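You operate a simulated robot arm through the tools that you are given. There is no shell and no other tool.

You run a simulated two-armed robot. Do the job below in one go: nothing can be reset, and whatever is moved stays where it is left.

TASK
Switch the middle hot plate off, wipe up the wet patch beside it and switch it on again.
Fine: the orange bag goes in the steel bowl; teal scouring pad, put back before the plate goes on. What is to be rubbed or washed off counts as gone when no trace of it is left.
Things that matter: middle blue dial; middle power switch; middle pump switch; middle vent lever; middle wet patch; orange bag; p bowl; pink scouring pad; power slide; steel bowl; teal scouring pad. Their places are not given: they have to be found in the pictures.

It is judged by the outcome, as a careful person would: the job done as asked, and still so three seconds after it is handed in. It fails if anything else is knocked over, pushed out of place, dropped, spilled or broken.

THE ROBOT
Two 7-joint arms with fingered hands on one trunk that stands fixed in place. Base frame: the origin is at the foot of the trunk, x ahead of it, y to its left, z up. Readings come in m, rad, newtons and seconds.
The left shoulder is at [0.021, 0.269, 1.122], the right one opposite. Payload 5 kg a hand.
The TCP of each hand is the grasp point between the finger pads, 0.042 m short of the fingertips. In the tool frame z runs along the fingers and y along their closing line. The gripper opens to 0.208 m. The gripper's body begins 0.119 m behind the TCP. The gripper is a hand of 4 fingers: y runs from the thumb to the fingers, the wrist lies at [0, 0, -0.317] in the tool frame, and closing takes about 1.5 s.
Orientation is that of the tool frame in the base frame, as a unit quaternion [x, y, z, w]. With the fingers straight down and closing along the base's y, the tool's x points along the base's -x, its y along +y and its z along -z.

THE INTERFACE
- The arms move only by the tool jog_arm. It takes "left_motion", "right_motion" or both (then of equal length, played together; a hand with none holds still); each is a list of rows, each a list of 7 numbers: the turn, a rotation vector about the tool's x, y, z in units of 90 degrees (1.0 is 90 degrees), then the shift along the tool's x, y, z in units of 300 mm (1.0 is 300 mm), then the gripper command, from -1 (shut) to 1 (fully open), values between in proportion. In form: [[rx, ry, rz, x, y, z, gripper], ...]. A call has 1 to 20 rows; each row is the pose to reach, as a shift and turn from the pose commanded when the call began, along the tool's axes at that moment. A call with a number of a shift or a turn outside -1 to 1 is refused whole. Rows are played at 5 a second. More than 0.05 m and 0.15 rad between two rows, or a gripper value outside its range, and nothing of the call is played. Where a pose cannot be reached the arm comes as near as it can. A force on the tool above 40 N (or 10 N above the force at the start of the call, whichever is more), or a blocked arm, ends the call early, and 0.2 s more pass. The fingers move at their own pace (about 0.153 m/s each) and stop on an object; they squeeze with about 31 N. The grip force told is the motor's: it shows also when the fingers shut on nothing. Time passes only in rows, and 0.2 s behind the last, so rows that repeat a pose let the fingers close. The reply holds the time, the measured pose of the TCP, the force on the tool along the base axes, the opening and the grip force, in the units named above and with some noise, with the torque about the TCP (base axes, N m) and any sound that the robot's microphone picked up, and new pictures: "pictures" is both (left out), scene, wrist or none (wrist: the cameras of the hands that moved).
- Cameras (640 x 400 px; columns grow to the right, rows downward): "scene" is now at [0.1633, 0.0076, 1.4007]; the picture's right is [0.08, -1.00, 0.00], its down [-0.44, -0.04, -0.90] and it looks along [0.89, 0.07, -0.44] (base axes); focal length 255 px, centre (320, 200). "left" rides on the left gripper at [-0.093, 0.001, -0.146] in its tool frame; the picture's right is [-0.01, -1.00, 0.00], its down [0.84, -0.01, -0.54] and it looks along [0.54, -0.01, 0.84] (tool axes); focal length 280 px, centre (320, 200). "right" rides on the right gripper at [0.094, 0.001, -0.146] in its tool frame; the picture's right is [-0.01, 1.00, 0.00], its down [-0.84, -0.01, -0.54] and it looks along [-0.54, -0.01, 0.84] (tool axes); focal length 280 px, centre (320, 200).
- move_column(by): slides the trunk up (or, below 0, down) by that many m; the arms and the scene camera ride with it, the base frame stays. It gives what a move gives, with no picture.
- grasp_type(shape, hand): the hand has 4 fingers and takes this shape, open, in about a second: jaw (thumb against the fingers, like two jaws); tri (thumb and two fingers); tip (a fingertip pinch); poke (one finger out to press); point (the index stretched); flat (the hand flat); cup (the hand cupped); fist (a fist). The gripper value then closes the fingers along that shape, each until it touches; the sizes above hold for jaw. It gives what a move gives, with no picture.
- aim_head(pan, tilt): turns the head with the scene camera to pan (to the left, within 1.396 rad either way) and tilt (down, from -0.506 to 1.204), counted from straight ahead of the robot. It gives what a move gives, and a new picture of the scene camera.
- probe_pixels(camera, pixels): for up to 12 pixels [column, row] of the newest picture of that camera ("zoom" is the newest enlarged one), the place [x, y, z] in the base frame of the surface seen there, good to about 0.002 m. It takes no simulated time.
- close_up(camera, box): a new picture of the part [left, top, right, bottom] of that camera's present view, enlarged. It takes no simulated time.
- hand_in(): hands the job in; it is judged then, once.

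Unless the task says otherwise, let go and move clear before handing in.

The tools are called after ">>>" by a JSON object that holds its "op" and its "data". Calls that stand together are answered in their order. jog_arm: Moves the arms, as the interface text tells. Its arguments: {"type":"object","properties":{"left_motion":{"type":"array","items":{"type":"array","items":{"type":"number"}}},"right_motion":{"type":"array","items":{"type":"array","items":{"type":"number"}}},"pictures":{"type":"string","enum":["both","scene","wrist","none"]}},"required":[]} The other tools are called the same way: move_column (by) slides the trunk up or down; grasp_type (shape, hand) gives the hand a shape; aim_head (pan, tilt) turns the head that bears the scene camera; probe_pixels (camera, pixels) gives the place of the surface under pixels of a picture; close_up (camera, box) takes an enlarged picture of a part of a camera's view; hand_in () hands the job in.

At the start:

```text
clock: 0.0
left_ee_pos: [0.5483, 0.159, 1.228]
left_orientation: [0.039, 0.999, 0.0, -0.001]
left_force: [-0.1, 0.7, 0.7]
left_moment: [-0.01, -0.01, -0.04]
left_opening: 0.2078
left_finger_force: 0.1
left_shape: jaw
right_ee_pos: [0.5748, -0.3526, 1.1968]
right_orientation: [0.039, 0.999, 0.0, 0.0]
right_force: [0.5, -0.7, -0.1]
right_moment: [0.0, -0.03, 0.04]
right_opening: 0.208
right_finger_force: 0.0
right_shape: jaw
trunk travel left (down, up): [-0.5, 0.121]
head pan, tilt: [0.084, 0.461]
```

scene: 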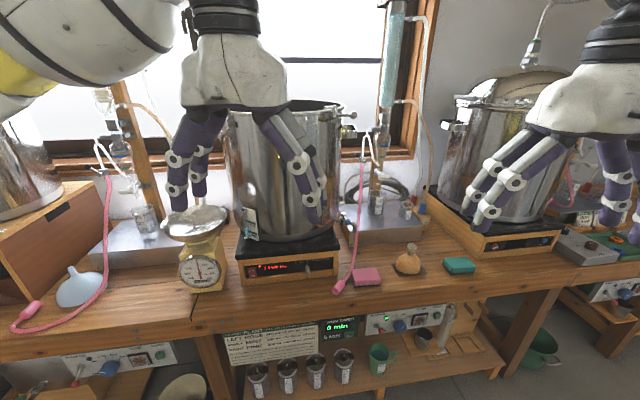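
right: 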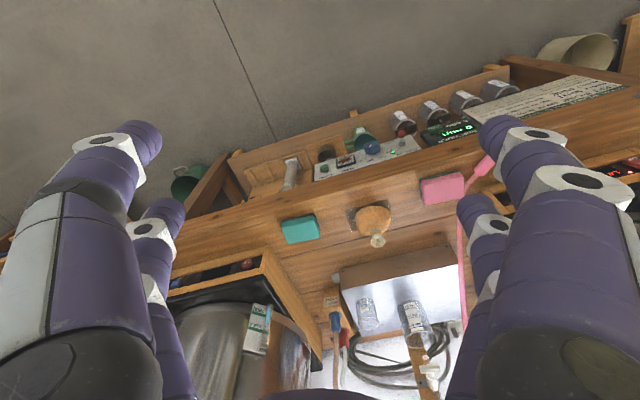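
left: 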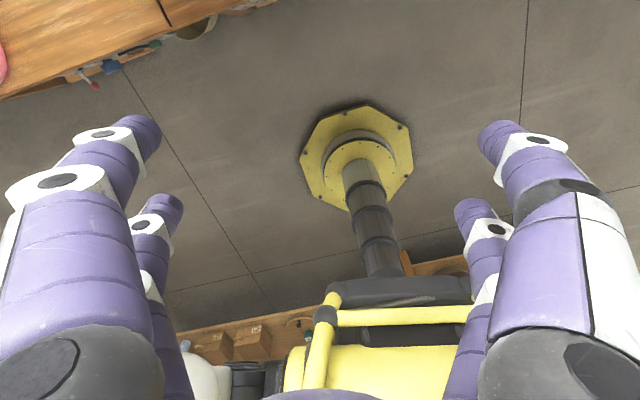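

The scene shows a bench with three stations: the middle hot plate at about (285,258), an orange bag at (408,260), pads at (367,277) and (460,265), and control panels on the front. I'll take close-ups to find the switches and the wet patch.

>>> {"op": "close_up", "data": {"camera": "scene", "box": [160, 200, 360, 325]}}

>>> {"op": "close_up", "data": {"camera": "scene", "box": [320, 200, 520, 325]}}

>>> {"op": "close_up", "data": {"camera": "scene", "box": [210, 290, 386, 400]}}

>>> {"op": "close_up", "data": {"camera": "scene", "box": [340, 290, 516, 400]}}

```text
3.20 times, centred on (260, 262) of scene
```

zoom: 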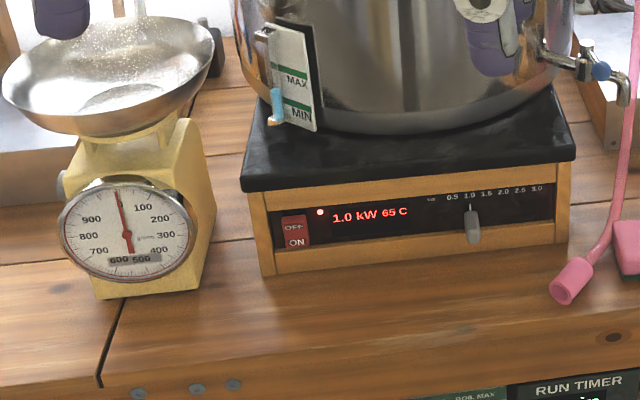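

```text
3.20 times, centred on (420, 262) of scene
```

zoom: 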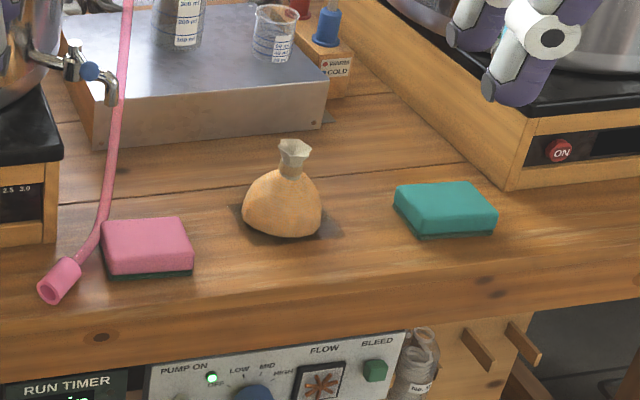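

```text
3.64 times, centred on (298, 345) of scene
```

zoom: 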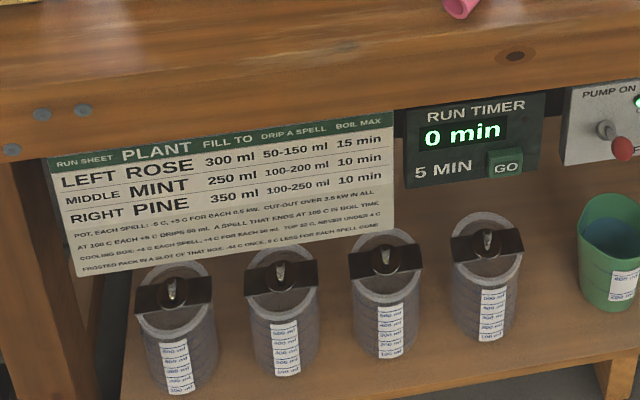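

```text
3.64 times, centred on (428, 345) of scene
```

zoom: 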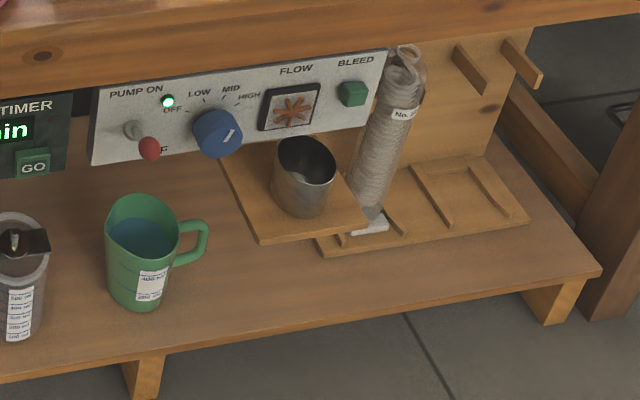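

The rocker with OFF/ON is at zoom (295,230), the plate reads 1.0 kW 65 C. I haven't found the wet patch yet; I'll look around with the head.

>>> {"op": "aim_head", "data": {"pan": 0.0, "tilt": 0.75}}

>>> {"op": "aim_head", "data": {"pan": 0.6, "tilt": 0.6}}

>>> {"op": "aim_head", "data": {"pan": -0.6, "tilt": 0.6}}

```text
clock: 0.8
left_ee_pos: [0.5485, 0.1594, 1.2283]
left_orientation: [0.037, 0.999, 0.0, -0.001]
left_force: [-0.6, -0.6, -0.1]
left_moment: [-0.01, 0.0, 0.04]
left_opening: 0.2076
left_finger_force: 0.0
left_shape: jaw
right_ee_pos: [0.5748, -0.3526, 1.1968]
right_orientation: [0.039, 0.999, 0.0, 0.0]
right_force: [-0.3, -0.9, 0.1]
right_moment: [-0.01, 0.0, -0.01]
right_opening: 0.2077
right_finger_force: 0.0
right_shape: jaw
trunk travel left (down, up): [-0.5, 0.121]
head pan, tilt: [0.0, 0.75]
```

scene: 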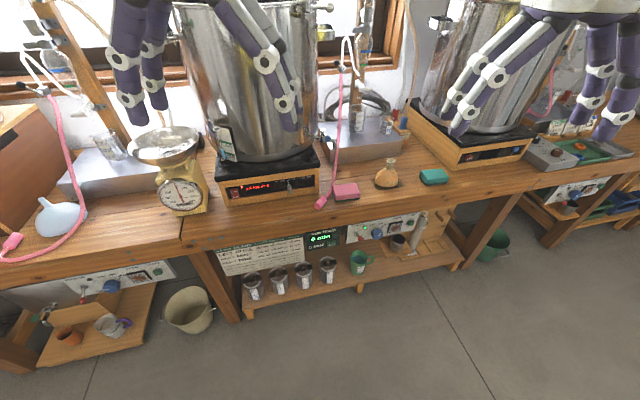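

```text
clock: 1.8
left_ee_pos: [0.5477, 0.1601, 1.2281]
left_orientation: [0.039, 0.999, 0.0, 0.001]
left_force: [0.1, 0.7, -0.1]
left_moment: [-0.01, 0.06, 0.01]
left_opening: 0.2079
left_finger_force: 0.2
left_shape: jaw
right_ee_pos: [0.5748, -0.3534, 1.1967]
right_orientation: [0.039, 0.999, 0.0, 0.0]
right_force: [-0.4, 0.3, 0.5]
right_moment: [-0.04, -0.01, -0.04]
right_opening: 0.208
right_finger_force: 0.0
right_shape: jaw
trunk travel left (down, up): [-0.5, 0.121]
head pan, tilt: [0.6, 0.6]
```

scene: 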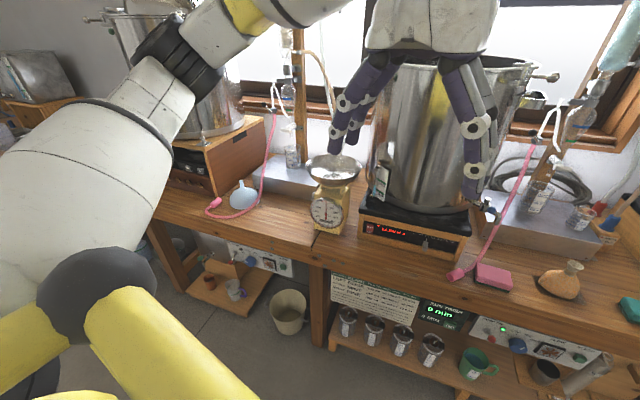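

```text
clock: 3.2
left_ee_pos: [0.5478, 0.1593, 1.2287]
left_orientation: [0.039, 0.999, -0.001, 0.0]
left_force: [-1.0, 0.4, -0.1]
left_moment: [0.01, 0.0, -0.04]
left_opening: 0.2076
left_finger_force: 0.1
left_shape: jaw
right_ee_pos: [0.5755, -0.3527, 1.1962]
right_orientation: [0.038, 0.999, 0.0, 0.0]
right_force: [-0.2, 0.1, 1.7]
right_moment: [-0.03, -0.02, 0.04]
right_opening: 0.2078
right_finger_force: 0.1
right_shape: jaw
trunk travel left (down, up): [-0.5, 0.121]
head pan, tilt: [-0.6, 0.6]
```

scene: 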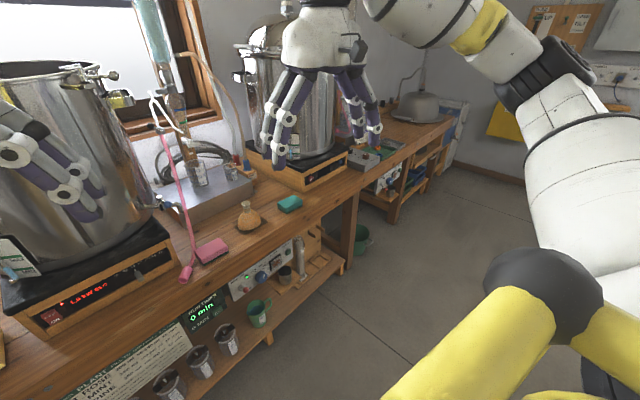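

I'll set the head back to the middle and look closer at the dark area under the orange bag and at the bench around the plate.

>>> {"op": "aim_head", "data": {"pan": -0.1, "tilt": 0.7}}

```text
clock: 4.1
left_ee_pos: [0.5486, 0.1605, 1.2282]
left_orientation: [0.038, 0.999, 0.0, 0.0]
left_force: [0.5, -0.2, 0.5]
left_moment: [0.04, 0.0, 0.02]
left_opening: 0.208
left_finger_force: 0.1
left_shape: jaw
right_ee_pos: [0.5762, -0.3532, 1.1967]
right_orientation: [0.038, 0.999, 0.0, 0.001]
right_force: [0.6, -0.3, 0.1]
right_moment: [-0.02, -0.03, 0.03]
right_opening: 0.2079
right_finger_force: 0.0
right_shape: jaw
trunk travel left (down, up): [-0.5, 0.121]
head pan, tilt: [-0.099, 0.7]
```

scene: 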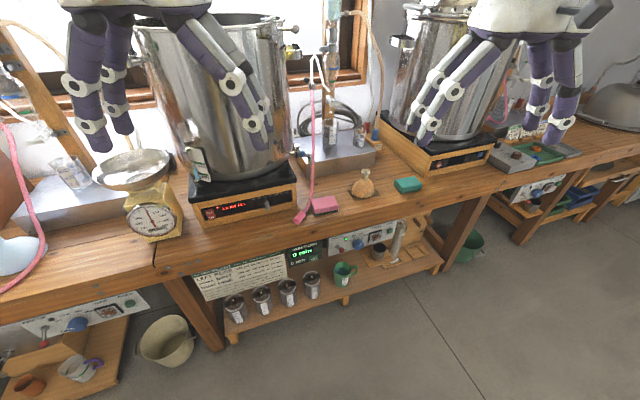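

>>> {"op": "close_up", "data": {"camera": "scene", "box": [290, 150, 450, 250]}}

>>> {"op": "close_up", "data": {"camera": "scene", "box": [150, 160, 310, 260]}}

>>> {"op": "close_up", "data": {"camera": "scene", "box": [480, 70, 640, 170]}}

>>> {"op": "close_up", "data": {"camera": "scene", "box": [0, 130, 200, 255]}}

>>> {"op": "close_up", "data": {"camera": "scene", "box": [480, 130, 640, 230]}}

```text
4.00 times, centred on (370, 200) of scene
```

zoom: 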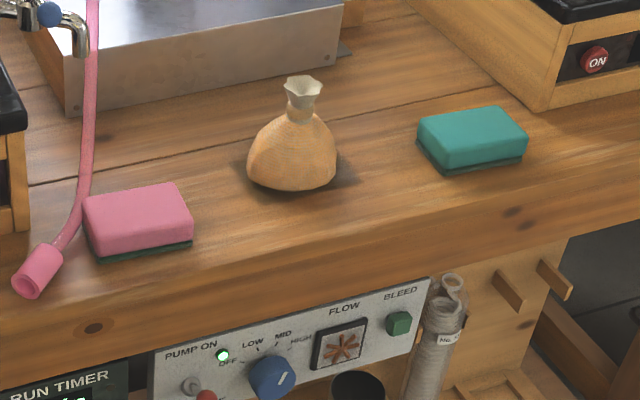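

```text
4.00 times, centred on (230, 210) of scene
```

zoom: 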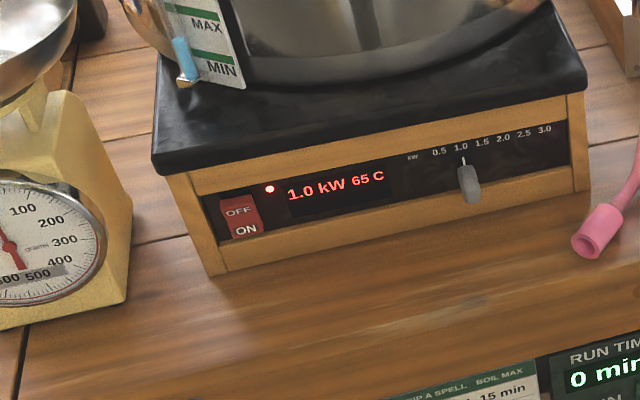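

```text
4.00 times, centred on (560, 120) of scene
```

zoom: 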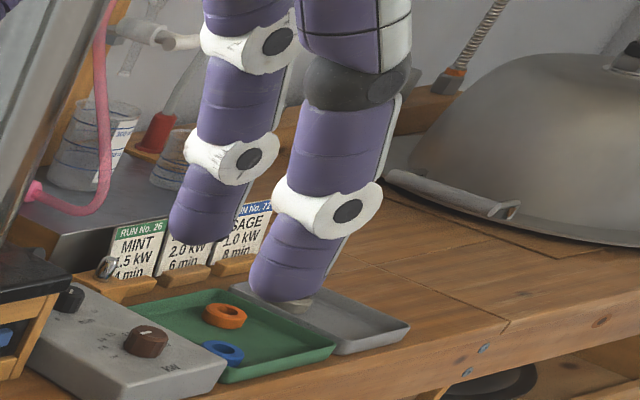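

```text
3.20 times, centred on (100, 192) of scene
```

zoom: 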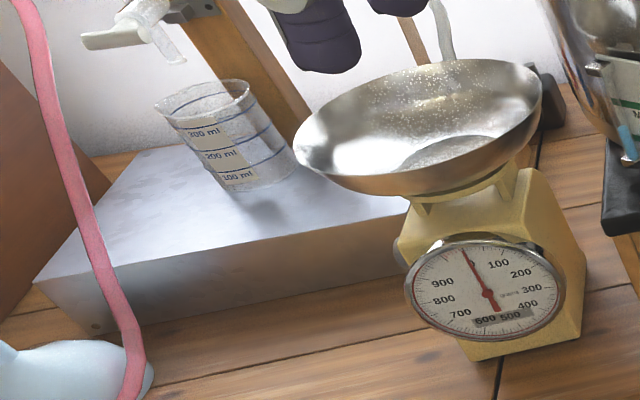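

```text
4.00 times, centred on (560, 180) of scene
```

zoom: 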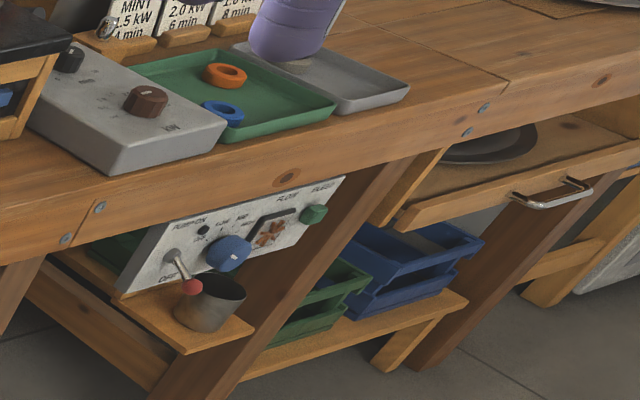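

The dark damp patch appears to be under the orange bag at zoom (345,170), so the bag must go into the bowl first. I'll look for all bowl candidates around the room before deciding.

>>> {"op": "aim_head", "data": {"pan": 1.1, "tilt": 0.7}}

>>> {"op": "aim_head", "data": {"pan": 0.3, "tilt": 1.1}}

>>> {"op": "aim_head", "data": {"pan": -1.1, "tilt": 0.6}}

>>> {"op": "aim_head", "data": {"pan": 0.35, "tilt": 0.5}}

```text
clock: 5.5
left_ee_pos: [0.5482, 0.1599, 1.2279]
left_orientation: [0.039, 0.999, 0.0, 0.0]
left_force: [-0.2, -0.1, 0.0]
left_moment: [-0.01, 0.01, 0.01]
left_opening: 0.2078
left_finger_force: 0.1
left_shape: jaw
right_ee_pos: [0.575, -0.3529, 1.1963]
right_orientation: [0.038, 0.999, 0.0, 0.0]
right_force: [-0.5, -0.2, -1.1]
right_moment: [0.0, 0.0, 0.02]
right_opening: 0.2077
right_finger_force: 0.0
right_shape: jaw
trunk travel left (down, up): [-0.5, 0.121]
head pan, tilt: [1.1, 0.7]
```

scene: 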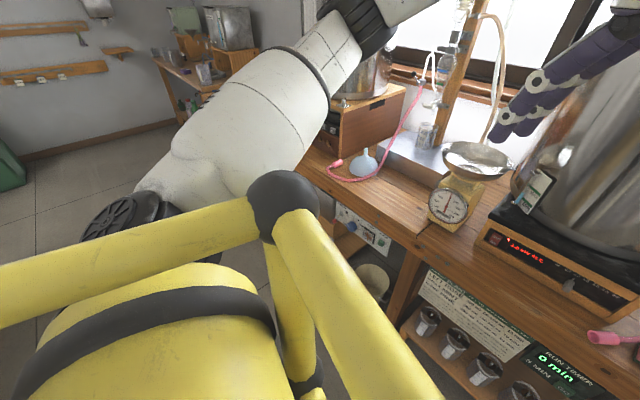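

```text
clock: 6.7
left_ee_pos: [0.5482, 0.1592, 1.2276]
left_orientation: [0.039, 0.999, 0.0, 0.0]
left_force: [-0.6, -0.8, 0.0]
left_moment: [0.02, 0.03, 0.0]
left_opening: 0.2078
left_finger_force: 0.0
left_shape: jaw
right_ee_pos: [0.5757, -0.3523, 1.1964]
right_orientation: [0.039, 0.999, 0.0, 0.0]
right_force: [0.1, -0.9, -0.4]
right_moment: [-0.02, 0.01, 0.01]
right_opening: 0.2078
right_finger_force: 0.1
right_shape: jaw
trunk travel left (down, up): [-0.5, 0.121]
head pan, tilt: [0.3, 1.1]
```

scene: 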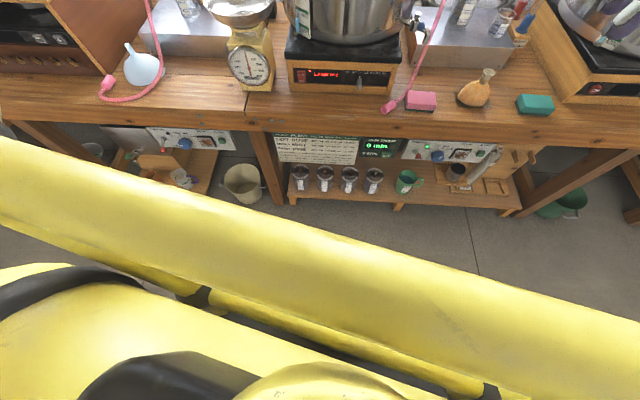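

```text
clock: 8.2
left_ee_pos: [0.548, 0.1598, 1.2278]
left_orientation: [0.038, 0.999, 0.0, 0.0]
left_force: [0.7, -0.2, -0.4]
left_moment: [0.02, 0.03, 0.03]
left_opening: 0.2079
left_finger_force: 0.0
left_shape: jaw
right_ee_pos: [0.5755, -0.3525, 1.1963]
right_orientation: [0.038, 0.999, 0.0, 0.0]
right_force: [-0.4, -0.5, -0.8]
right_moment: [-0.01, -0.01, 0.04]
right_opening: 0.2076
right_finger_force: 0.0
right_shape: jaw
trunk travel left (down, up): [-0.5, 0.121]
head pan, tilt: [-1.1, 0.6]
```

scene: 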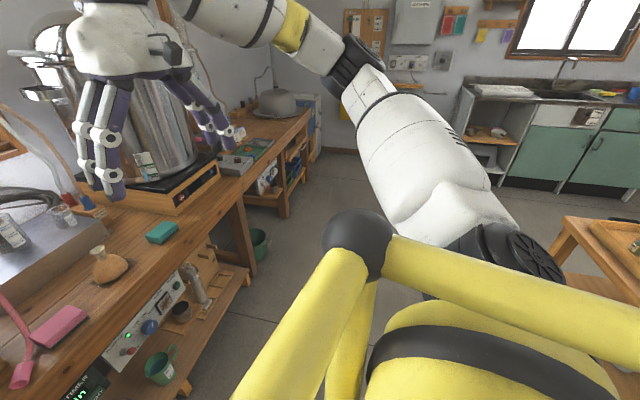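

```text
clock: 9.8
left_ee_pos: [0.549, 0.1587, 1.2285]
left_orientation: [0.039, 0.999, 0.0, 0.0]
left_force: [-0.2, 0.0, -0.3]
left_moment: [-0.03, -0.03, -0.02]
left_opening: 0.2075
left_finger_force: 0.0
left_shape: jaw
right_ee_pos: [0.5748, -0.3525, 1.1975]
right_orientation: [0.039, 0.999, 0.0, -0.001]
right_force: [0.4, 0.5, 0.5]
right_moment: [0.02, 0.0, -0.01]
right_opening: 0.2078
right_finger_force: 0.1
right_shape: jaw
trunk travel left (down, up): [-0.5, 0.121]
head pan, tilt: [0.351, 0.499]
```

scene: 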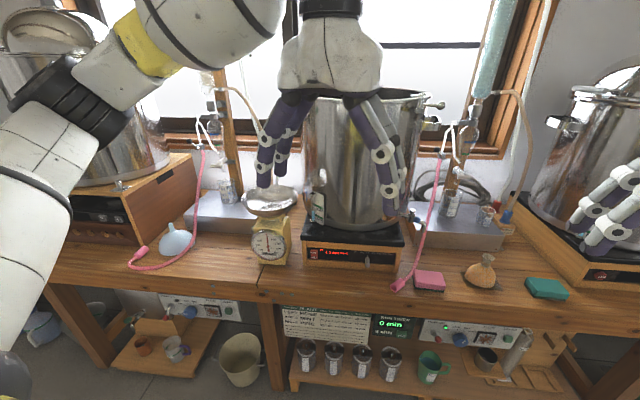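

The steel bowl seems to be the one on the scale at (270,200). I'll check the remaining candidates at lower left (40,330), the scale bowl itself, and the wet patch.

>>> {"op": "close_up", "data": {"camera": "scene", "box": [0, 275, 200, 400]}}

>>> {"op": "close_up", "data": {"camera": "scene", "box": [220, 170, 320, 232]}}

>>> {"op": "close_up", "data": {"camera": "scene", "box": [440, 240, 540, 302]}}

>>> {"op": "close_up", "data": {"camera": "scene", "box": [140, 170, 240, 232]}}

```text
3.20 times, centred on (100, 338) of scene
```

zoom: 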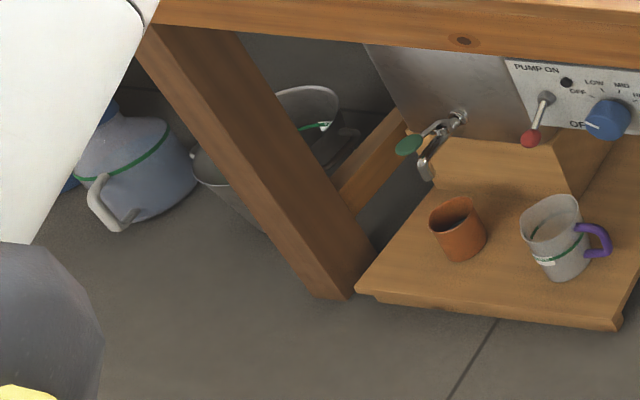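

```text
6.40 times, centred on (270, 201) of scene
```

zoom: 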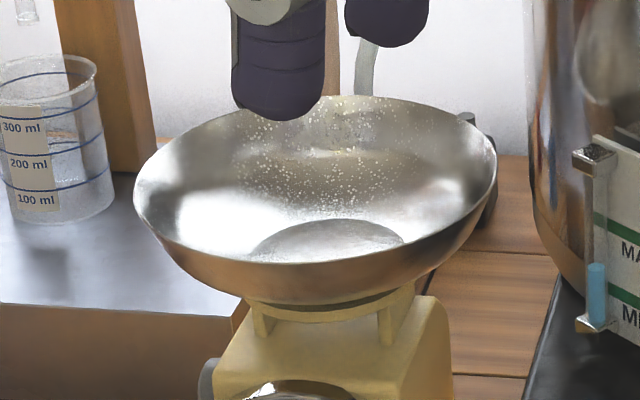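

```text
6.40 times, centred on (490, 271) of scene
```

zoom: 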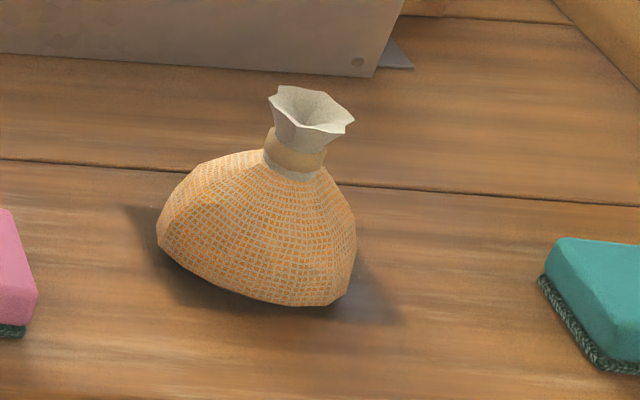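

```text
6.40 times, centred on (190, 201) of scene
```

zoom: 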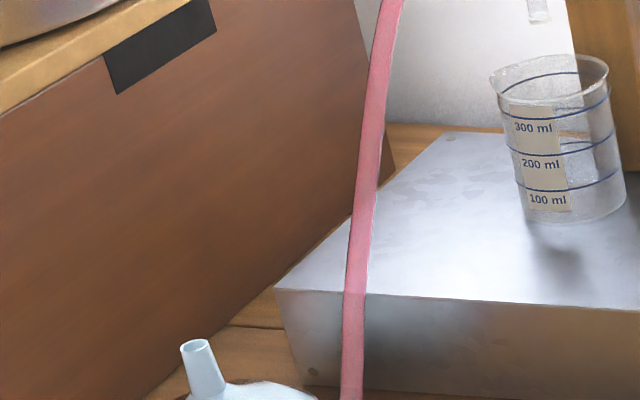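

The bag sits on a damp dark patch visible at zoom (380,300) and (150,240). Now I'll measure places: bag, pads, switch, bowl and obstacles.

>>> {"op": "probe_pixels", "data": {"camera": "scene", "pixels": [[481, 275], [488, 259], [467, 276], [495, 279], [545, 287], [528, 280], [563, 296], [429, 280], [398, 283], [315, 254], [366, 259], [500, 290]]}}

>>> {"op": "probe_pixels", "data": {"camera": "scene", "pixels": [[270, 208], [244, 200], [296, 200], [270, 217], [275, 187], [267, 245], [262, 264], [417, 215], [430, 218], [440, 200], [420, 268], [487, 300]]}}

```text
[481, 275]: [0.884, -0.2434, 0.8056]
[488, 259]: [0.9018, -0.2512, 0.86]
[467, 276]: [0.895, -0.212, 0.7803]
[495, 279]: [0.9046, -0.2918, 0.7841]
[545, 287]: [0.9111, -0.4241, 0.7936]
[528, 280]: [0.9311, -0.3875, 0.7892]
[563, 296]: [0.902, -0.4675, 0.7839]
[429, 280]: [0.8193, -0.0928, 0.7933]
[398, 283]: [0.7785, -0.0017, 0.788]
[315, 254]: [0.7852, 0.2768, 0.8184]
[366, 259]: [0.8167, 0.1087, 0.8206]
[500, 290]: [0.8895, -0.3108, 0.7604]
```

```text
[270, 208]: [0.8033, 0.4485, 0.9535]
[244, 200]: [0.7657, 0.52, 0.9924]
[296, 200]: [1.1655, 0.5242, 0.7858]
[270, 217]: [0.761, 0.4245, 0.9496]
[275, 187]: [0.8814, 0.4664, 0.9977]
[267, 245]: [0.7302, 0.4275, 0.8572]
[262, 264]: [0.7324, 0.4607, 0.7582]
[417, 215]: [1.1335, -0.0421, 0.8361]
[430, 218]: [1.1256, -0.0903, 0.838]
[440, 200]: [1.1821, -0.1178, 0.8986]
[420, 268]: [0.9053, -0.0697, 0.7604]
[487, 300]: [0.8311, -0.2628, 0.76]
```

The table top is at z≈0.76, bag near (0.90,-0.25), teal pad near (0.91,-0.425), rocker near (0.785,0.277,0.818), scale bowl near (0.81,0.46,0.95–1.0). I'll zoom in on the rocker and the slide for precise points.

>>> {"op": "close_up", "data": {"camera": "scene", "box": [296, 232, 346, 272]}}

```text
10.00 times, centred on (321, 252) of scene
```

zoom: 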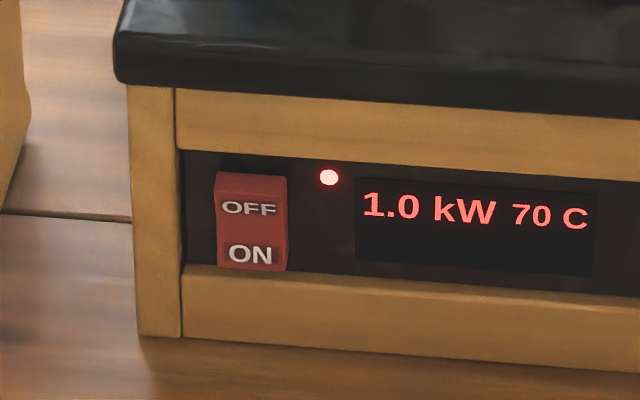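

The rocker is clear now: OFF half at zoom (250,207), ON half at (250,254). I'll probe its surface and surroundings.

>>> {"op": "probe_pixels", "data": {"camera": "zoom", "pixels": [[250, 190], [250, 208], [250, 230], [250, 253], [250, 266], [222, 208], [283, 208], [320, 220], [250, 165], [250, 120], [250, 300], [155, 210]]}}

>>> {"op": "grasp_type", "data": {"hand": "left", "shape": "poke"}}

```text
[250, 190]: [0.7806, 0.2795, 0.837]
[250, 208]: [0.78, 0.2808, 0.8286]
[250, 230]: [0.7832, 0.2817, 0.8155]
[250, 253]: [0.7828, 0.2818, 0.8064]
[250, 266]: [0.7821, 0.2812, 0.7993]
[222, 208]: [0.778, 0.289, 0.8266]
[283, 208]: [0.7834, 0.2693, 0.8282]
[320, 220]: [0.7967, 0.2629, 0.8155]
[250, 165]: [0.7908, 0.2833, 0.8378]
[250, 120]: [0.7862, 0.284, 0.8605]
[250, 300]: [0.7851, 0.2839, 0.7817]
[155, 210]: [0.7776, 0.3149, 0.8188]
```

```text
clock: 10.7
left_ee_pos: [0.548, 0.1603, 1.2282]
left_orientation: [0.038, 0.999, 0.0, 0.0]
left_force: [-0.7, -0.4, -0.3]
left_moment: [0.0, 0.02, -0.04]
left_opening: 0.0
left_finger_force: 0.2
left_shape: poke
right_ee_pos: [0.5749, -0.3526, 1.1966]
right_orientation: [0.038, 0.999, 0.0, -0.001]
right_force: [0.4, 0.4, -0.3]
right_moment: [-0.01, -0.02, 0.0]
right_opening: 0.2078
right_finger_force: 0.0
right_shape: jaw
trunk travel left (down, up): [-0.5, 0.121]
head pan, tilt: [0.351, 0.499]
```

The OFF half's face is at about (0.780,0.281,0.829), the ON half's at (0.783,0.282,0.805). I'll bring the left hand in poke shape in front of the switch, pointing forward and 30° down.

>>> {"op": "jog_arm", "data": {"left_motion": [[-0.0099, -0.0736, -0.0171, -0.0444, 0.0407, 0.1033, 1], [-0.0198, -0.1473, -0.0343, -0.0889, 0.0813, 0.2067, 1], [-0.0297, -0.2209, -0.0514, -0.1333, 0.122, 0.31, 1], [-0.0396, -0.2945, -0.0685, -0.1778, 0.1627, 0.4133, 1], [-0.0495, -0.3682, -0.0857, -0.2222, 0.2033, 0.5167, 1], [-0.0594, -0.4418, -0.1028, -0.2667, 0.244, 0.62, 1], [-0.0693, -0.5154, -0.1199, -0.3111, 0.2847, 0.7233, 1], [-0.0792, -0.5891, -0.1371, -0.3556, 0.3253, 0.8267, 1], [-0.0891, -0.6627, -0.1542, -0.4, 0.366, 0.93, 1]]}}

```text
clock: 12.7
left_ee_pos: [0.6748, 0.2608, 0.9472]
left_orientation: [-0.083, 0.862, 0.048, 0.498]
left_force: [0.0, -0.3, 0.2]
left_moment: [-0.05, 0.08, -0.02]
left_opening: 0.0
left_finger_force: 0.1
left_shape: poke
right_ee_pos: [0.5761, -0.3527, 1.1967]
right_orientation: [0.038, 0.999, 0.0, 0.0]
right_force: [0.3, 0.7, -0.2]
right_moment: [-0.11, 0.14, 0.0]
right_opening: 0.2078
right_finger_force: 0.1
right_shape: jaw
trunk travel left (down, up): [-0.5, 0.121]
head pan, tilt: [0.351, 0.499]
```

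scene: 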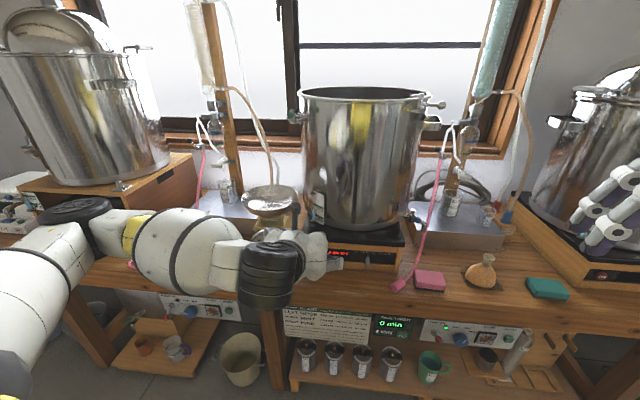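
left: 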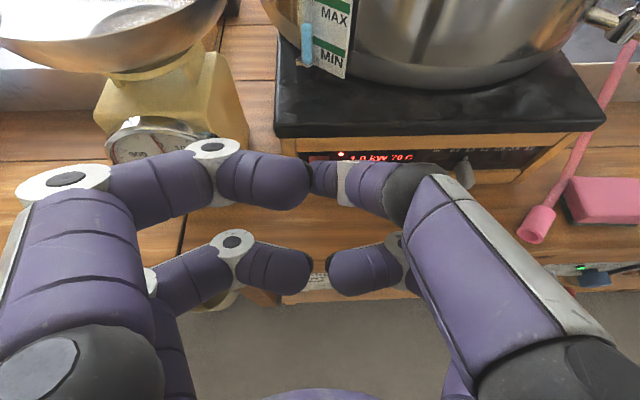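

The hand's digits seem to meet at the image centre (320,180); it isn't clear which finger is out. I'll take a close-up of the left camera and of the hand in the scene.

>>> {"op": "close_up", "data": {"camera": "left", "box": [200, 110, 460, 310]}}

>>> {"op": "close_up", "data": {"camera": "scene", "box": [230, 215, 360, 305]}}

>>> {"op": "probe_pixels", "data": {"camera": "left", "pixels": [[305, 185], [325, 180], [355, 185], [265, 180], [300, 270], [340, 270], [400, 190], [237, 150]]}}

```text
2.00 times, centred on (330, 210) of left
```

zoom: 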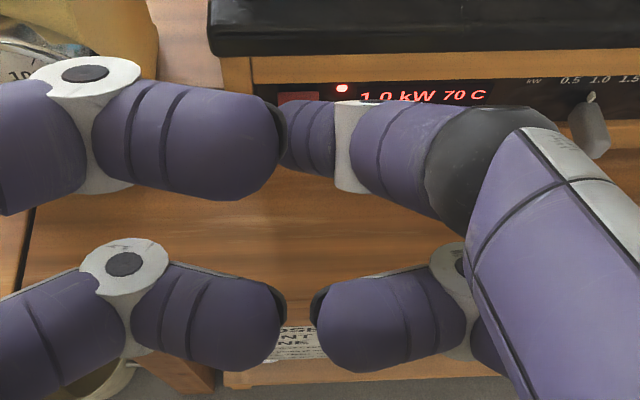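

```text
4.44 times, centred on (295, 260) of scene
```

zoom: 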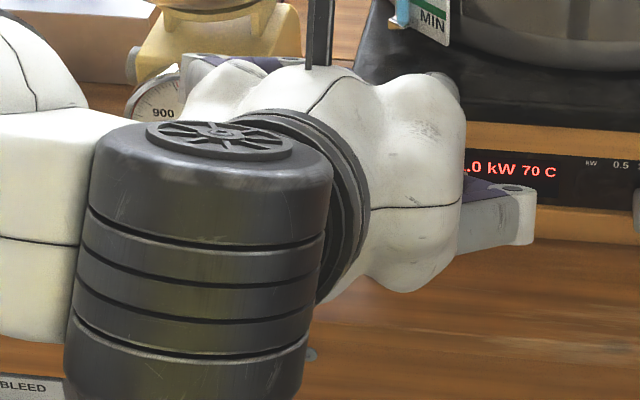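

```text
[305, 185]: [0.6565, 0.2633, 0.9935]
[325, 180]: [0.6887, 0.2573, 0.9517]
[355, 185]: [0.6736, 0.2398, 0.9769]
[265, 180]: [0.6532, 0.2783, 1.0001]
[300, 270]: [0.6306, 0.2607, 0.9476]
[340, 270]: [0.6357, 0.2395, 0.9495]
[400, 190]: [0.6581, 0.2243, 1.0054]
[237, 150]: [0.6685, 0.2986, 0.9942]
```

The poke finger is the upper right digit lying along the tool axis (tip hidden beyond (300,175)). I'll move to about 3 cm in front of the OFF half and check again.

>>> {"op": "jog_arm", "data": {"left_motion": [[0, 0, 0, 0.069, 0, 0.092, 1], [0, 0, 0, 0.138, 0, 0.184, 1], [0, 0, 0, 0.207, 0, 0.276, 1], [0, 0, 0, 0.207, 0, 0.276, 1]]}}

```text
clock: 13.7
left_ee_pos: [0.7163, 0.2644, 0.8554]
left_orientation: [-0.082, 0.862, 0.047, 0.498]
left_force: [0.3, 1.6, -0.3]
left_moment: [-0.03, -0.03, -0.01]
left_opening: 0.0
left_finger_force: 0.1
left_shape: poke
right_ee_pos: [0.5755, -0.3514, 1.1971]
right_orientation: [0.038, 0.999, 0.0, 0.0]
right_force: [0.3, -0.3, -0.4]
right_moment: [-0.06, 0.05, -0.02]
right_opening: 0.2081
right_finger_force: 0.0
right_shape: jaw
trunk travel left (down, up): [-0.5, 0.121]
head pan, tilt: [0.351, 0.499]
```

scene: 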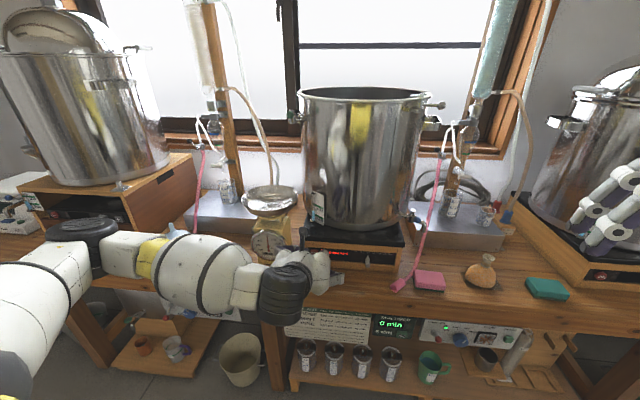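
left: 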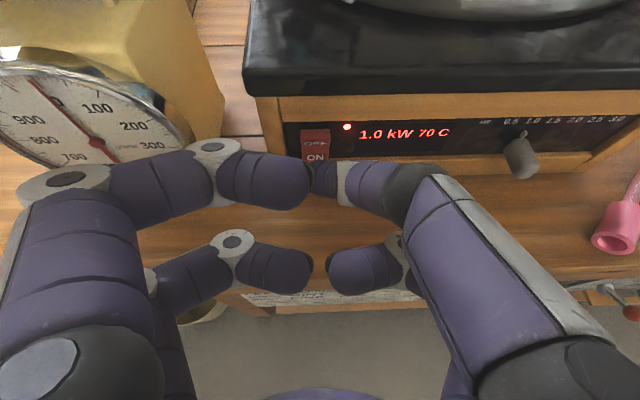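

The rocker is at (315,145) in the left picture and the poke finger's end near (318,178). I'll zoom in to locate the fingertip exactly.

>>> {"op": "close_up", "data": {"camera": "left", "box": [250, 110, 410, 210]}}

>>> {"op": "probe_pixels", "data": {"camera": "left", "pixels": [[315, 142], [316, 157], [313, 176], [318, 176], [325, 178], [330, 168], [345, 180], [280, 150]]}}

>>> {"op": "close_up", "data": {"camera": "scene", "box": [280, 230, 360, 290]}}

```text
4.00 times, centred on (330, 160) of left
```

zoom: 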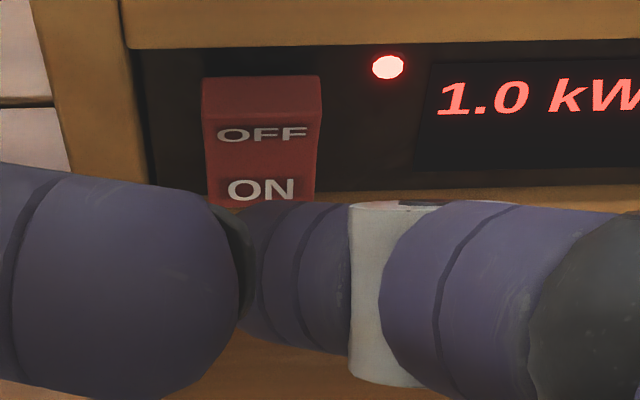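

```text
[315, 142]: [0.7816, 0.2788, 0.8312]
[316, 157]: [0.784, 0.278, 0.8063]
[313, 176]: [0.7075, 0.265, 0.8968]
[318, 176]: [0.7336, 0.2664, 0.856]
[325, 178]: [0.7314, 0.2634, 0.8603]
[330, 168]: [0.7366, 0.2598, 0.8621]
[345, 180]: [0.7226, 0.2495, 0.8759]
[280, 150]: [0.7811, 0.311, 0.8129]
```

```text
6.67 times, centred on (320, 260) of scene
```

zoom: 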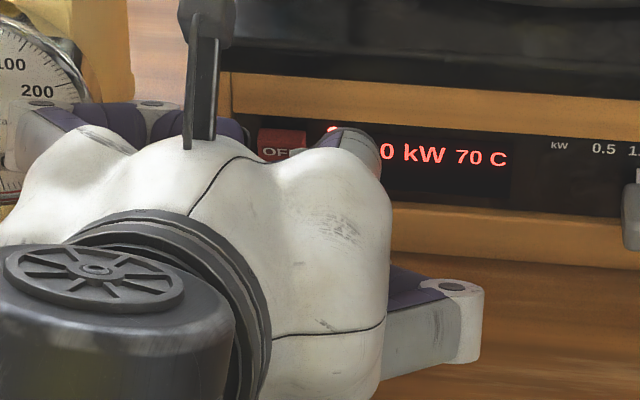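

The finger slants in from the right and its tip is about 3 cm short of the rocker. I'll advance about 2 cm and look again before pressing.

>>> {"op": "jog_arm", "data": {"left_motion": [[0, 0, 0, -0.0067, 0.001, 0.032, 1], [0, 0, 0, -0.0133, 0.002, 0.0633, 1], [0, 0, 0, -0.0133, 0.002, 0.0633, 1]], "pictures": "wrist"}}

>>> {"op": "close_up", "data": {"camera": "left", "box": [250, 110, 410, 210]}}

>>> {"op": "close_up", "data": {"camera": "scene", "box": [280, 230, 360, 290]}}

```text
clock: 14.4
left_ee_pos: [0.7369, 0.2695, 0.8484]
left_orientation: [-0.083, 0.862, 0.048, 0.498]
left_force: [-0.2, 0.2, -0.5]
left_moment: [0.01, 0.0, 0.0]
left_opening: 0.0003
left_finger_force: 0.0
left_shape: poke
right_ee_pos: [0.5752, -0.3529, 1.1963]
right_orientation: [0.039, 0.999, -0.001, 0.001]
right_force: [0.2, 0.1, 1.2]
right_moment: [-0.01, 0.02, 0.06]
right_opening: 0.2079
right_finger_force: 0.1
right_shape: jaw
trunk travel left (down, up): [-0.5, 0.121]
head pan, tilt: [0.351, 0.499]
```

left: 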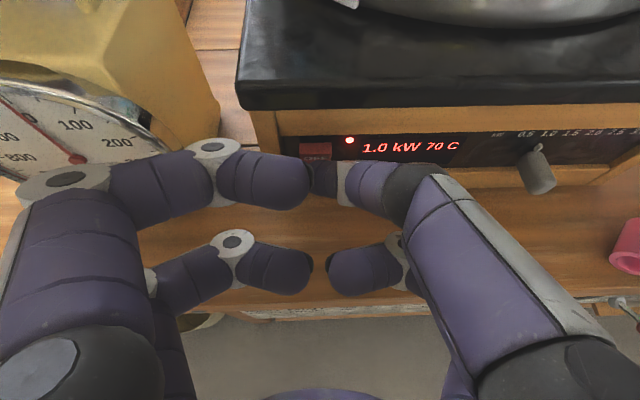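

```text
4.00 times, centred on (330, 160) of left
```

zoom: 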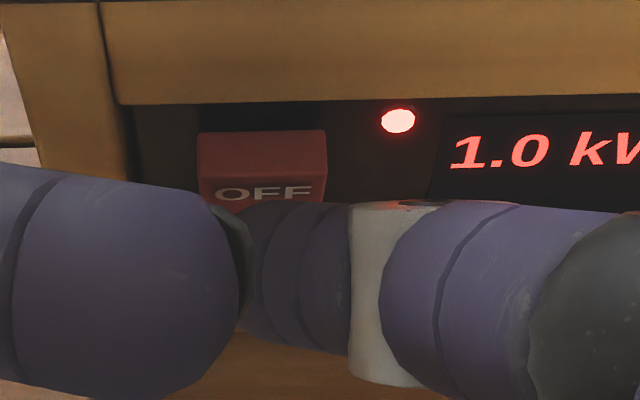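

```text
6.67 times, centred on (320, 260) of scene
```

zoom: 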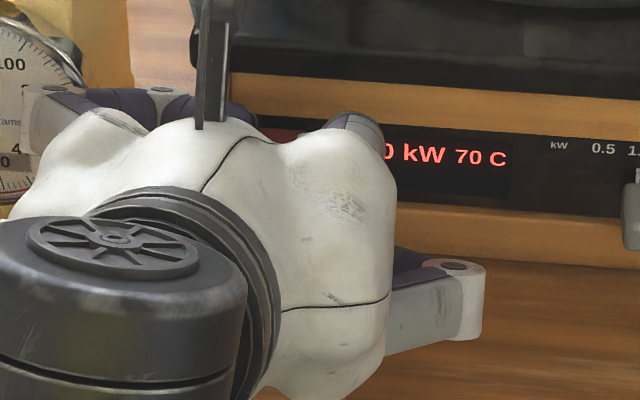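

The hand is about 1 cm from contact with the OFF half. I'll push straight in toward the panel in small steps while watching the force.

>>> {"op": "jog_arm", "data": {"left_motion": [[0, 0, 0, -0.0067, 0, 0.0115, 1], [0, 0, 0, -0.0133, 0, 0.0231, 1], [0, 0, 0, -0.02, 0, 0.0346, 1], [0, 0, 0, -0.02, 0, 0.0346, 1]], "pictures": "wrist"}}

```text
clock: 15.4
left_ee_pos: [0.7438, 0.2689, 0.8477]
left_orientation: [-0.08, 0.862, 0.046, 0.498]
left_force: [-35.8, -14.1, 4.8]
left_moment: [-0.21, 0.6, -0.15]
left_opening: 0.0
left_finger_force: 0.1
left_shape: poke
right_ee_pos: [0.5732, -0.3525, 1.1982]
right_orientation: [0.039, 0.999, 0.001, 0.001]
right_force: [-0.2, 0.0, 0.3]
right_moment: [0.0, -0.02, 0.04]
right_opening: 0.2076
right_finger_force: 0.0
right_shape: jaw
trunk travel left (down, up): [-0.5, 0.121]
head pan, tilt: [0.351, 0.499]
```

left: 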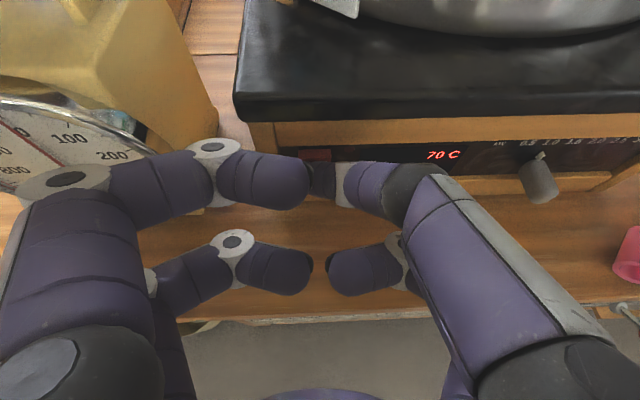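

The display now shows only "70 C" with the LED dark, so the plate is off. I'll back straight away from the panel and check the rocker.

>>> {"op": "jog_arm", "data": {"left_motion": [[0, 0, 0, 0.05, 0, -0.0866, 1], [0, 0, 0, 0.1, 0, -0.1732, 1], [0, 0, 0, 0.15, 0, -0.26, 1], [0, 0, 0, 0.12, 0, -0.4, 1], [0, 0, 0, 0.0, 0, -0.5, 1]], "pictures": "both"}}

>>> {"op": "close_up", "data": {"camera": "scene", "box": [280, 225, 380, 285]}}

```text
clock: 16.6
left_ee_pos: [0.6275, 0.248, 0.9232]
left_orientation: [-0.083, 0.862, 0.049, 0.497]
left_force: [-0.2, -0.4, 0.2]
left_moment: [0.04, -0.03, 0.03]
left_opening: 0.0001
left_finger_force: 0.1
left_shape: poke
left hand out of reach, approached as far as the arm can: row 5
right_ee_pos: [0.5736, -0.3535, 1.1966]
right_orientation: [0.039, 0.999, 0.001, 0.0]
right_force: [-0.4, -0.2, 0.7]
right_moment: [0.12, -0.06, -0.01]
right_opening: 0.208
right_finger_force: 0.2
right_shape: jaw
trunk travel left (down, up): [-0.5, 0.121]
head pan, tilt: [0.351, 0.499]
```

scene: 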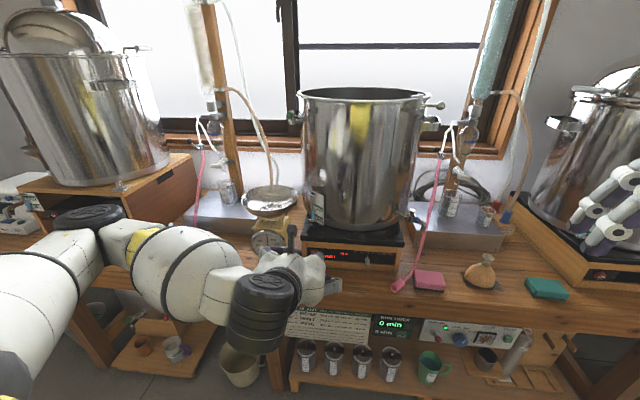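
left: 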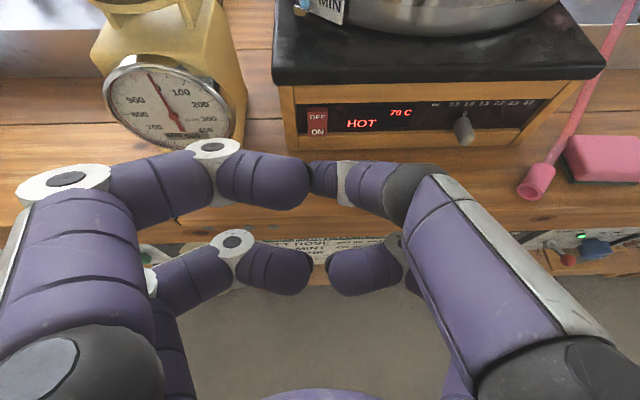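

```text
6.40 times, centred on (330, 255) of scene
```

zoom: 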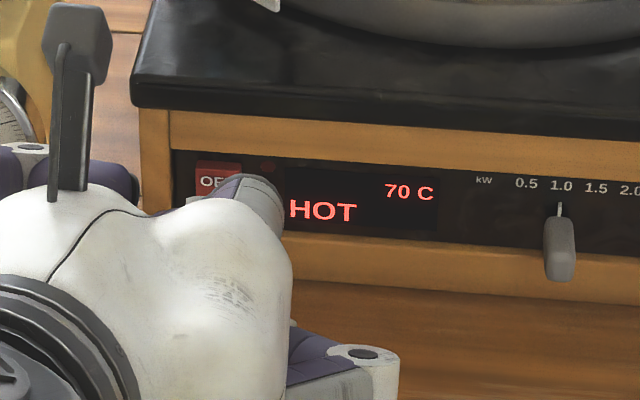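

The plate shows "HOT 70 C" with OFF pressed and the slide still at 1.0. Next the bag; I'll measure its shape, the bowl's rim and the pot in detail.

>>> {"op": "close_up", "data": {"camera": "scene", "box": [440, 240, 540, 302]}}

>>> {"op": "probe_pixels", "data": {"camera": "zoom", "pixels": [[293, 160], [310, 92], [275, 130], [340, 125], [250, 200], [165, 245], [350, 250], [260, 290], [345, 295], [300, 185], [320, 180], [270, 180]]}}

>>> {"op": "probe_pixels", "data": {"camera": "zoom", "pixels": [[380, 320], [130, 210], [400, 315], [170, 290], [290, 310], [560, 245], [545, 285], [600, 370], [20, 330], [12, 230], [370, 260], [375, 290]]}}

>>> {"op": "probe_pixels", "data": {"camera": "scene", "pixels": [[270, 186], [246, 207], [292, 204], [268, 215], [256, 190], [288, 192], [268, 200], [355, 200], [355, 222], [330, 150], [400, 150], [360, 130]]}}

```text
6.40 times, centred on (490, 271) of scene
```

zoom: 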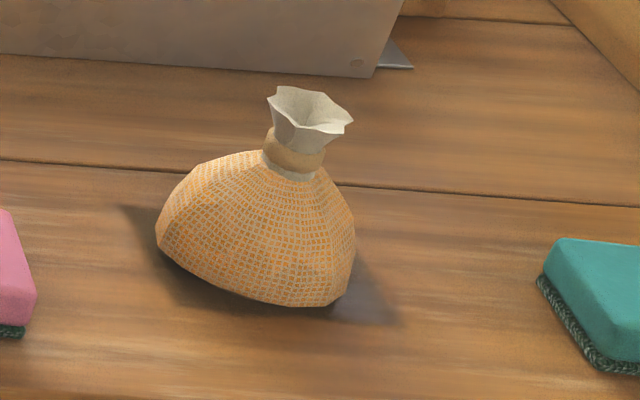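

```text
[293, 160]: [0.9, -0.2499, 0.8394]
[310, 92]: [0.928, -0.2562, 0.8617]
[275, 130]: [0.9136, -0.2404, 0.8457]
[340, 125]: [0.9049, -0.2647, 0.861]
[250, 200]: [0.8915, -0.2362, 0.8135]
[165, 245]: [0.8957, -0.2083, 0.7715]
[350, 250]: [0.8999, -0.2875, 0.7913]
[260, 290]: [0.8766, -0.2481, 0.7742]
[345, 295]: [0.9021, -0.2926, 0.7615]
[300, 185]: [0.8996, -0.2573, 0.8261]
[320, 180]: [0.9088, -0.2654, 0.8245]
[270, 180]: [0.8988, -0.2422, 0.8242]
```

```text
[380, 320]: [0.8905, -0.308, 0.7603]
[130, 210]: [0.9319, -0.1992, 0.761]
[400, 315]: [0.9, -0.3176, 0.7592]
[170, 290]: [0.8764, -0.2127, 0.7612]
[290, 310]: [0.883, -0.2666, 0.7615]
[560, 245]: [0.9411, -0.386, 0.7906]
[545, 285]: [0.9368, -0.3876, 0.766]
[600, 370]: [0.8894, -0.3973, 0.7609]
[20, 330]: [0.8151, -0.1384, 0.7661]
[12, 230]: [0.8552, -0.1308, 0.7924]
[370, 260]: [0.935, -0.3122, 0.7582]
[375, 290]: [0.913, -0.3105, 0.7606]
```

```text
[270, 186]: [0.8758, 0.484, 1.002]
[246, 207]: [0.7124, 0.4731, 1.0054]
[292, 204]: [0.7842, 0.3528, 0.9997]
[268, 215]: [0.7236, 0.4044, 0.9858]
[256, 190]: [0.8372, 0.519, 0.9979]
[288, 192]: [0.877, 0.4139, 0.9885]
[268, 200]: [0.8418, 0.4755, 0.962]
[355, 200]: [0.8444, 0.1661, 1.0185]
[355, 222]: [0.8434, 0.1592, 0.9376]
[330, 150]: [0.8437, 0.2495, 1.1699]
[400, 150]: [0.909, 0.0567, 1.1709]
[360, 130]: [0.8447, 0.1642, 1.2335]
```

The bag is a 0.105 m tall pear shape: neck at about (0.912,-0.252,0.84), body radius ~0.045. The bowl's rim is ~0.09 m radius centred at (0.797,0.443), floor at z≈0.953. I'll set the left hand to jaw and swing it toward the bag while moving the right hand out of the way.

>>> {"op": "grasp_type", "data": {"hand": "left", "shape": "jaw"}}

>>> {"op": "jog_arm", "data": {"left_motion": [[0, 0, 0, -0.01, -0.12, -0.0, 0.3], [0, 0, 0, -0.03, -0.24, -0.0, 0.3], [0, 0, 0, -0.05, -0.36, -0.0, 0.3], [0, 0, 0, -0.07, -0.48, -0.0, 0.3], [0, 0, 0, -0.09, -0.6, -0.0, 0.3], [0, 0, 0, -0.09, -0.7, -0.0, 0.3]], "right_motion": [[0, 0, 0, 0.08, -0.08, 0, 1], [0, 0, 0, 0.16, -0.16, 0, 1], [0, 0, 0, 0.24, -0.24, 0, 1], [0, 0, 0, 0.32, -0.32, 0, 1], [0, 0, 0, 0.4, -0.4, 0, 1], [0, 0, 0, 0.48, -0.48, 0, 1]]}}

```text
clock: 17.6
left_ee_pos: [0.6294, 0.2477, 0.921]
left_orientation: [-0.082, 0.862, 0.047, 0.498]
left_force: [-0.4, 0.2, 0.3]
left_moment: [0.02, 0.02, 0.0]
left_opening: 0.2079
left_finger_force: 0.0
left_shape: jaw
right_ee_pos: [0.5746, -0.354, 1.1959]
right_orientation: [0.04, 0.999, 0.0, 0.0]
right_force: [-0.5, -0.1, 0.1]
right_moment: [0.0, -0.01, 0.0]
right_opening: 0.2078
right_finger_force: 0.1
right_shape: jaw
trunk travel left (down, up): [-0.5, 0.121]
head pan, tilt: [0.351, 0.499]
```

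```text
clock: 18.9
left_ee_pos: [0.679, 0.0365, 0.946]
left_orientation: [-0.082, 0.861, 0.048, 0.499]
left_force: [0.5, 0.1, 1.8]
left_moment: [0.01, 0.02, 0.07]
left_opening: 0.1356
left_finger_force: 0.0
left_shape: jaw
right_ee_pos: [0.4186, -0.4871, 1.1973]
right_orientation: [0.038, 0.999, 0.001, 0.001]
right_force: [-0.5, -1.3, -0.8]
right_moment: [0.18, -0.06, -0.02]
right_opening: 0.2077
right_finger_force: 0.1
right_shape: jaw
trunk travel left (down, up): [-0.5, 0.121]
head pan, tilt: [0.351, 0.499]
```

scene: 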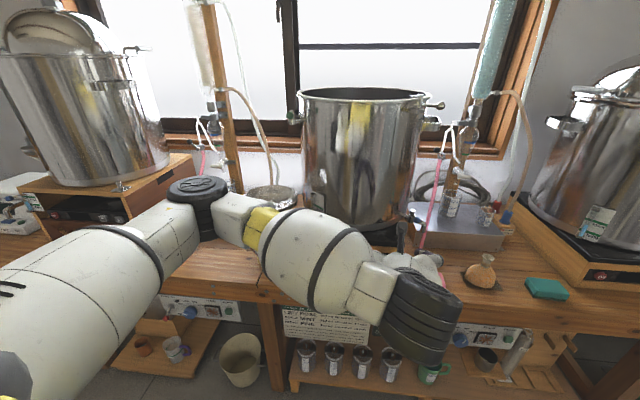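
right: 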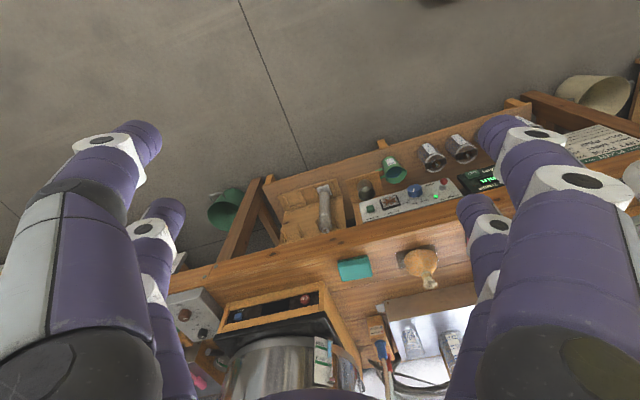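
left: 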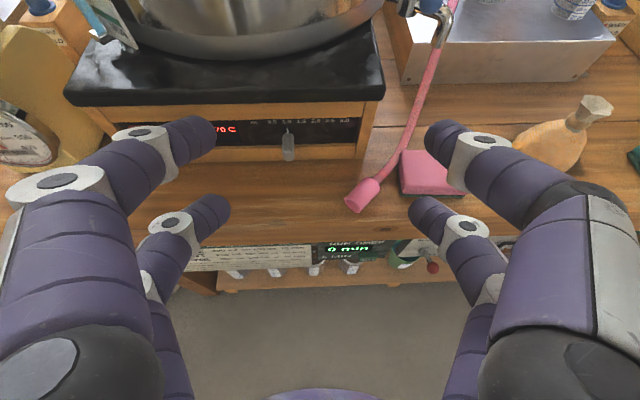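

The jaw hand is open to 0.136 with finger pairs at (200,130)/(440,130) and (215,205)/(425,205). I'll probe the fingers to know where the upper and lower pairs lie relative to the TCP.

>>> {"op": "probe_pixels", "data": {"camera": "left", "pixels": [[205, 128], [435, 130], [220, 205], [418, 205], [185, 125], [455, 130], [200, 205], [440, 208], [208, 145], [225, 220]]}}

```text
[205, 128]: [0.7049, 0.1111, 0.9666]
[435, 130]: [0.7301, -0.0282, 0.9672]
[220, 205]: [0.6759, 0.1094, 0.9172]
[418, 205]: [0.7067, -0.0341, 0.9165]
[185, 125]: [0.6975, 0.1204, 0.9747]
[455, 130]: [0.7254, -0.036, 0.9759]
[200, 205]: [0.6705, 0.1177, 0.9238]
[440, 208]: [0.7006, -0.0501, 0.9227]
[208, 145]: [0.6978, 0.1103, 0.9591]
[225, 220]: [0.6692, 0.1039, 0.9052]
```

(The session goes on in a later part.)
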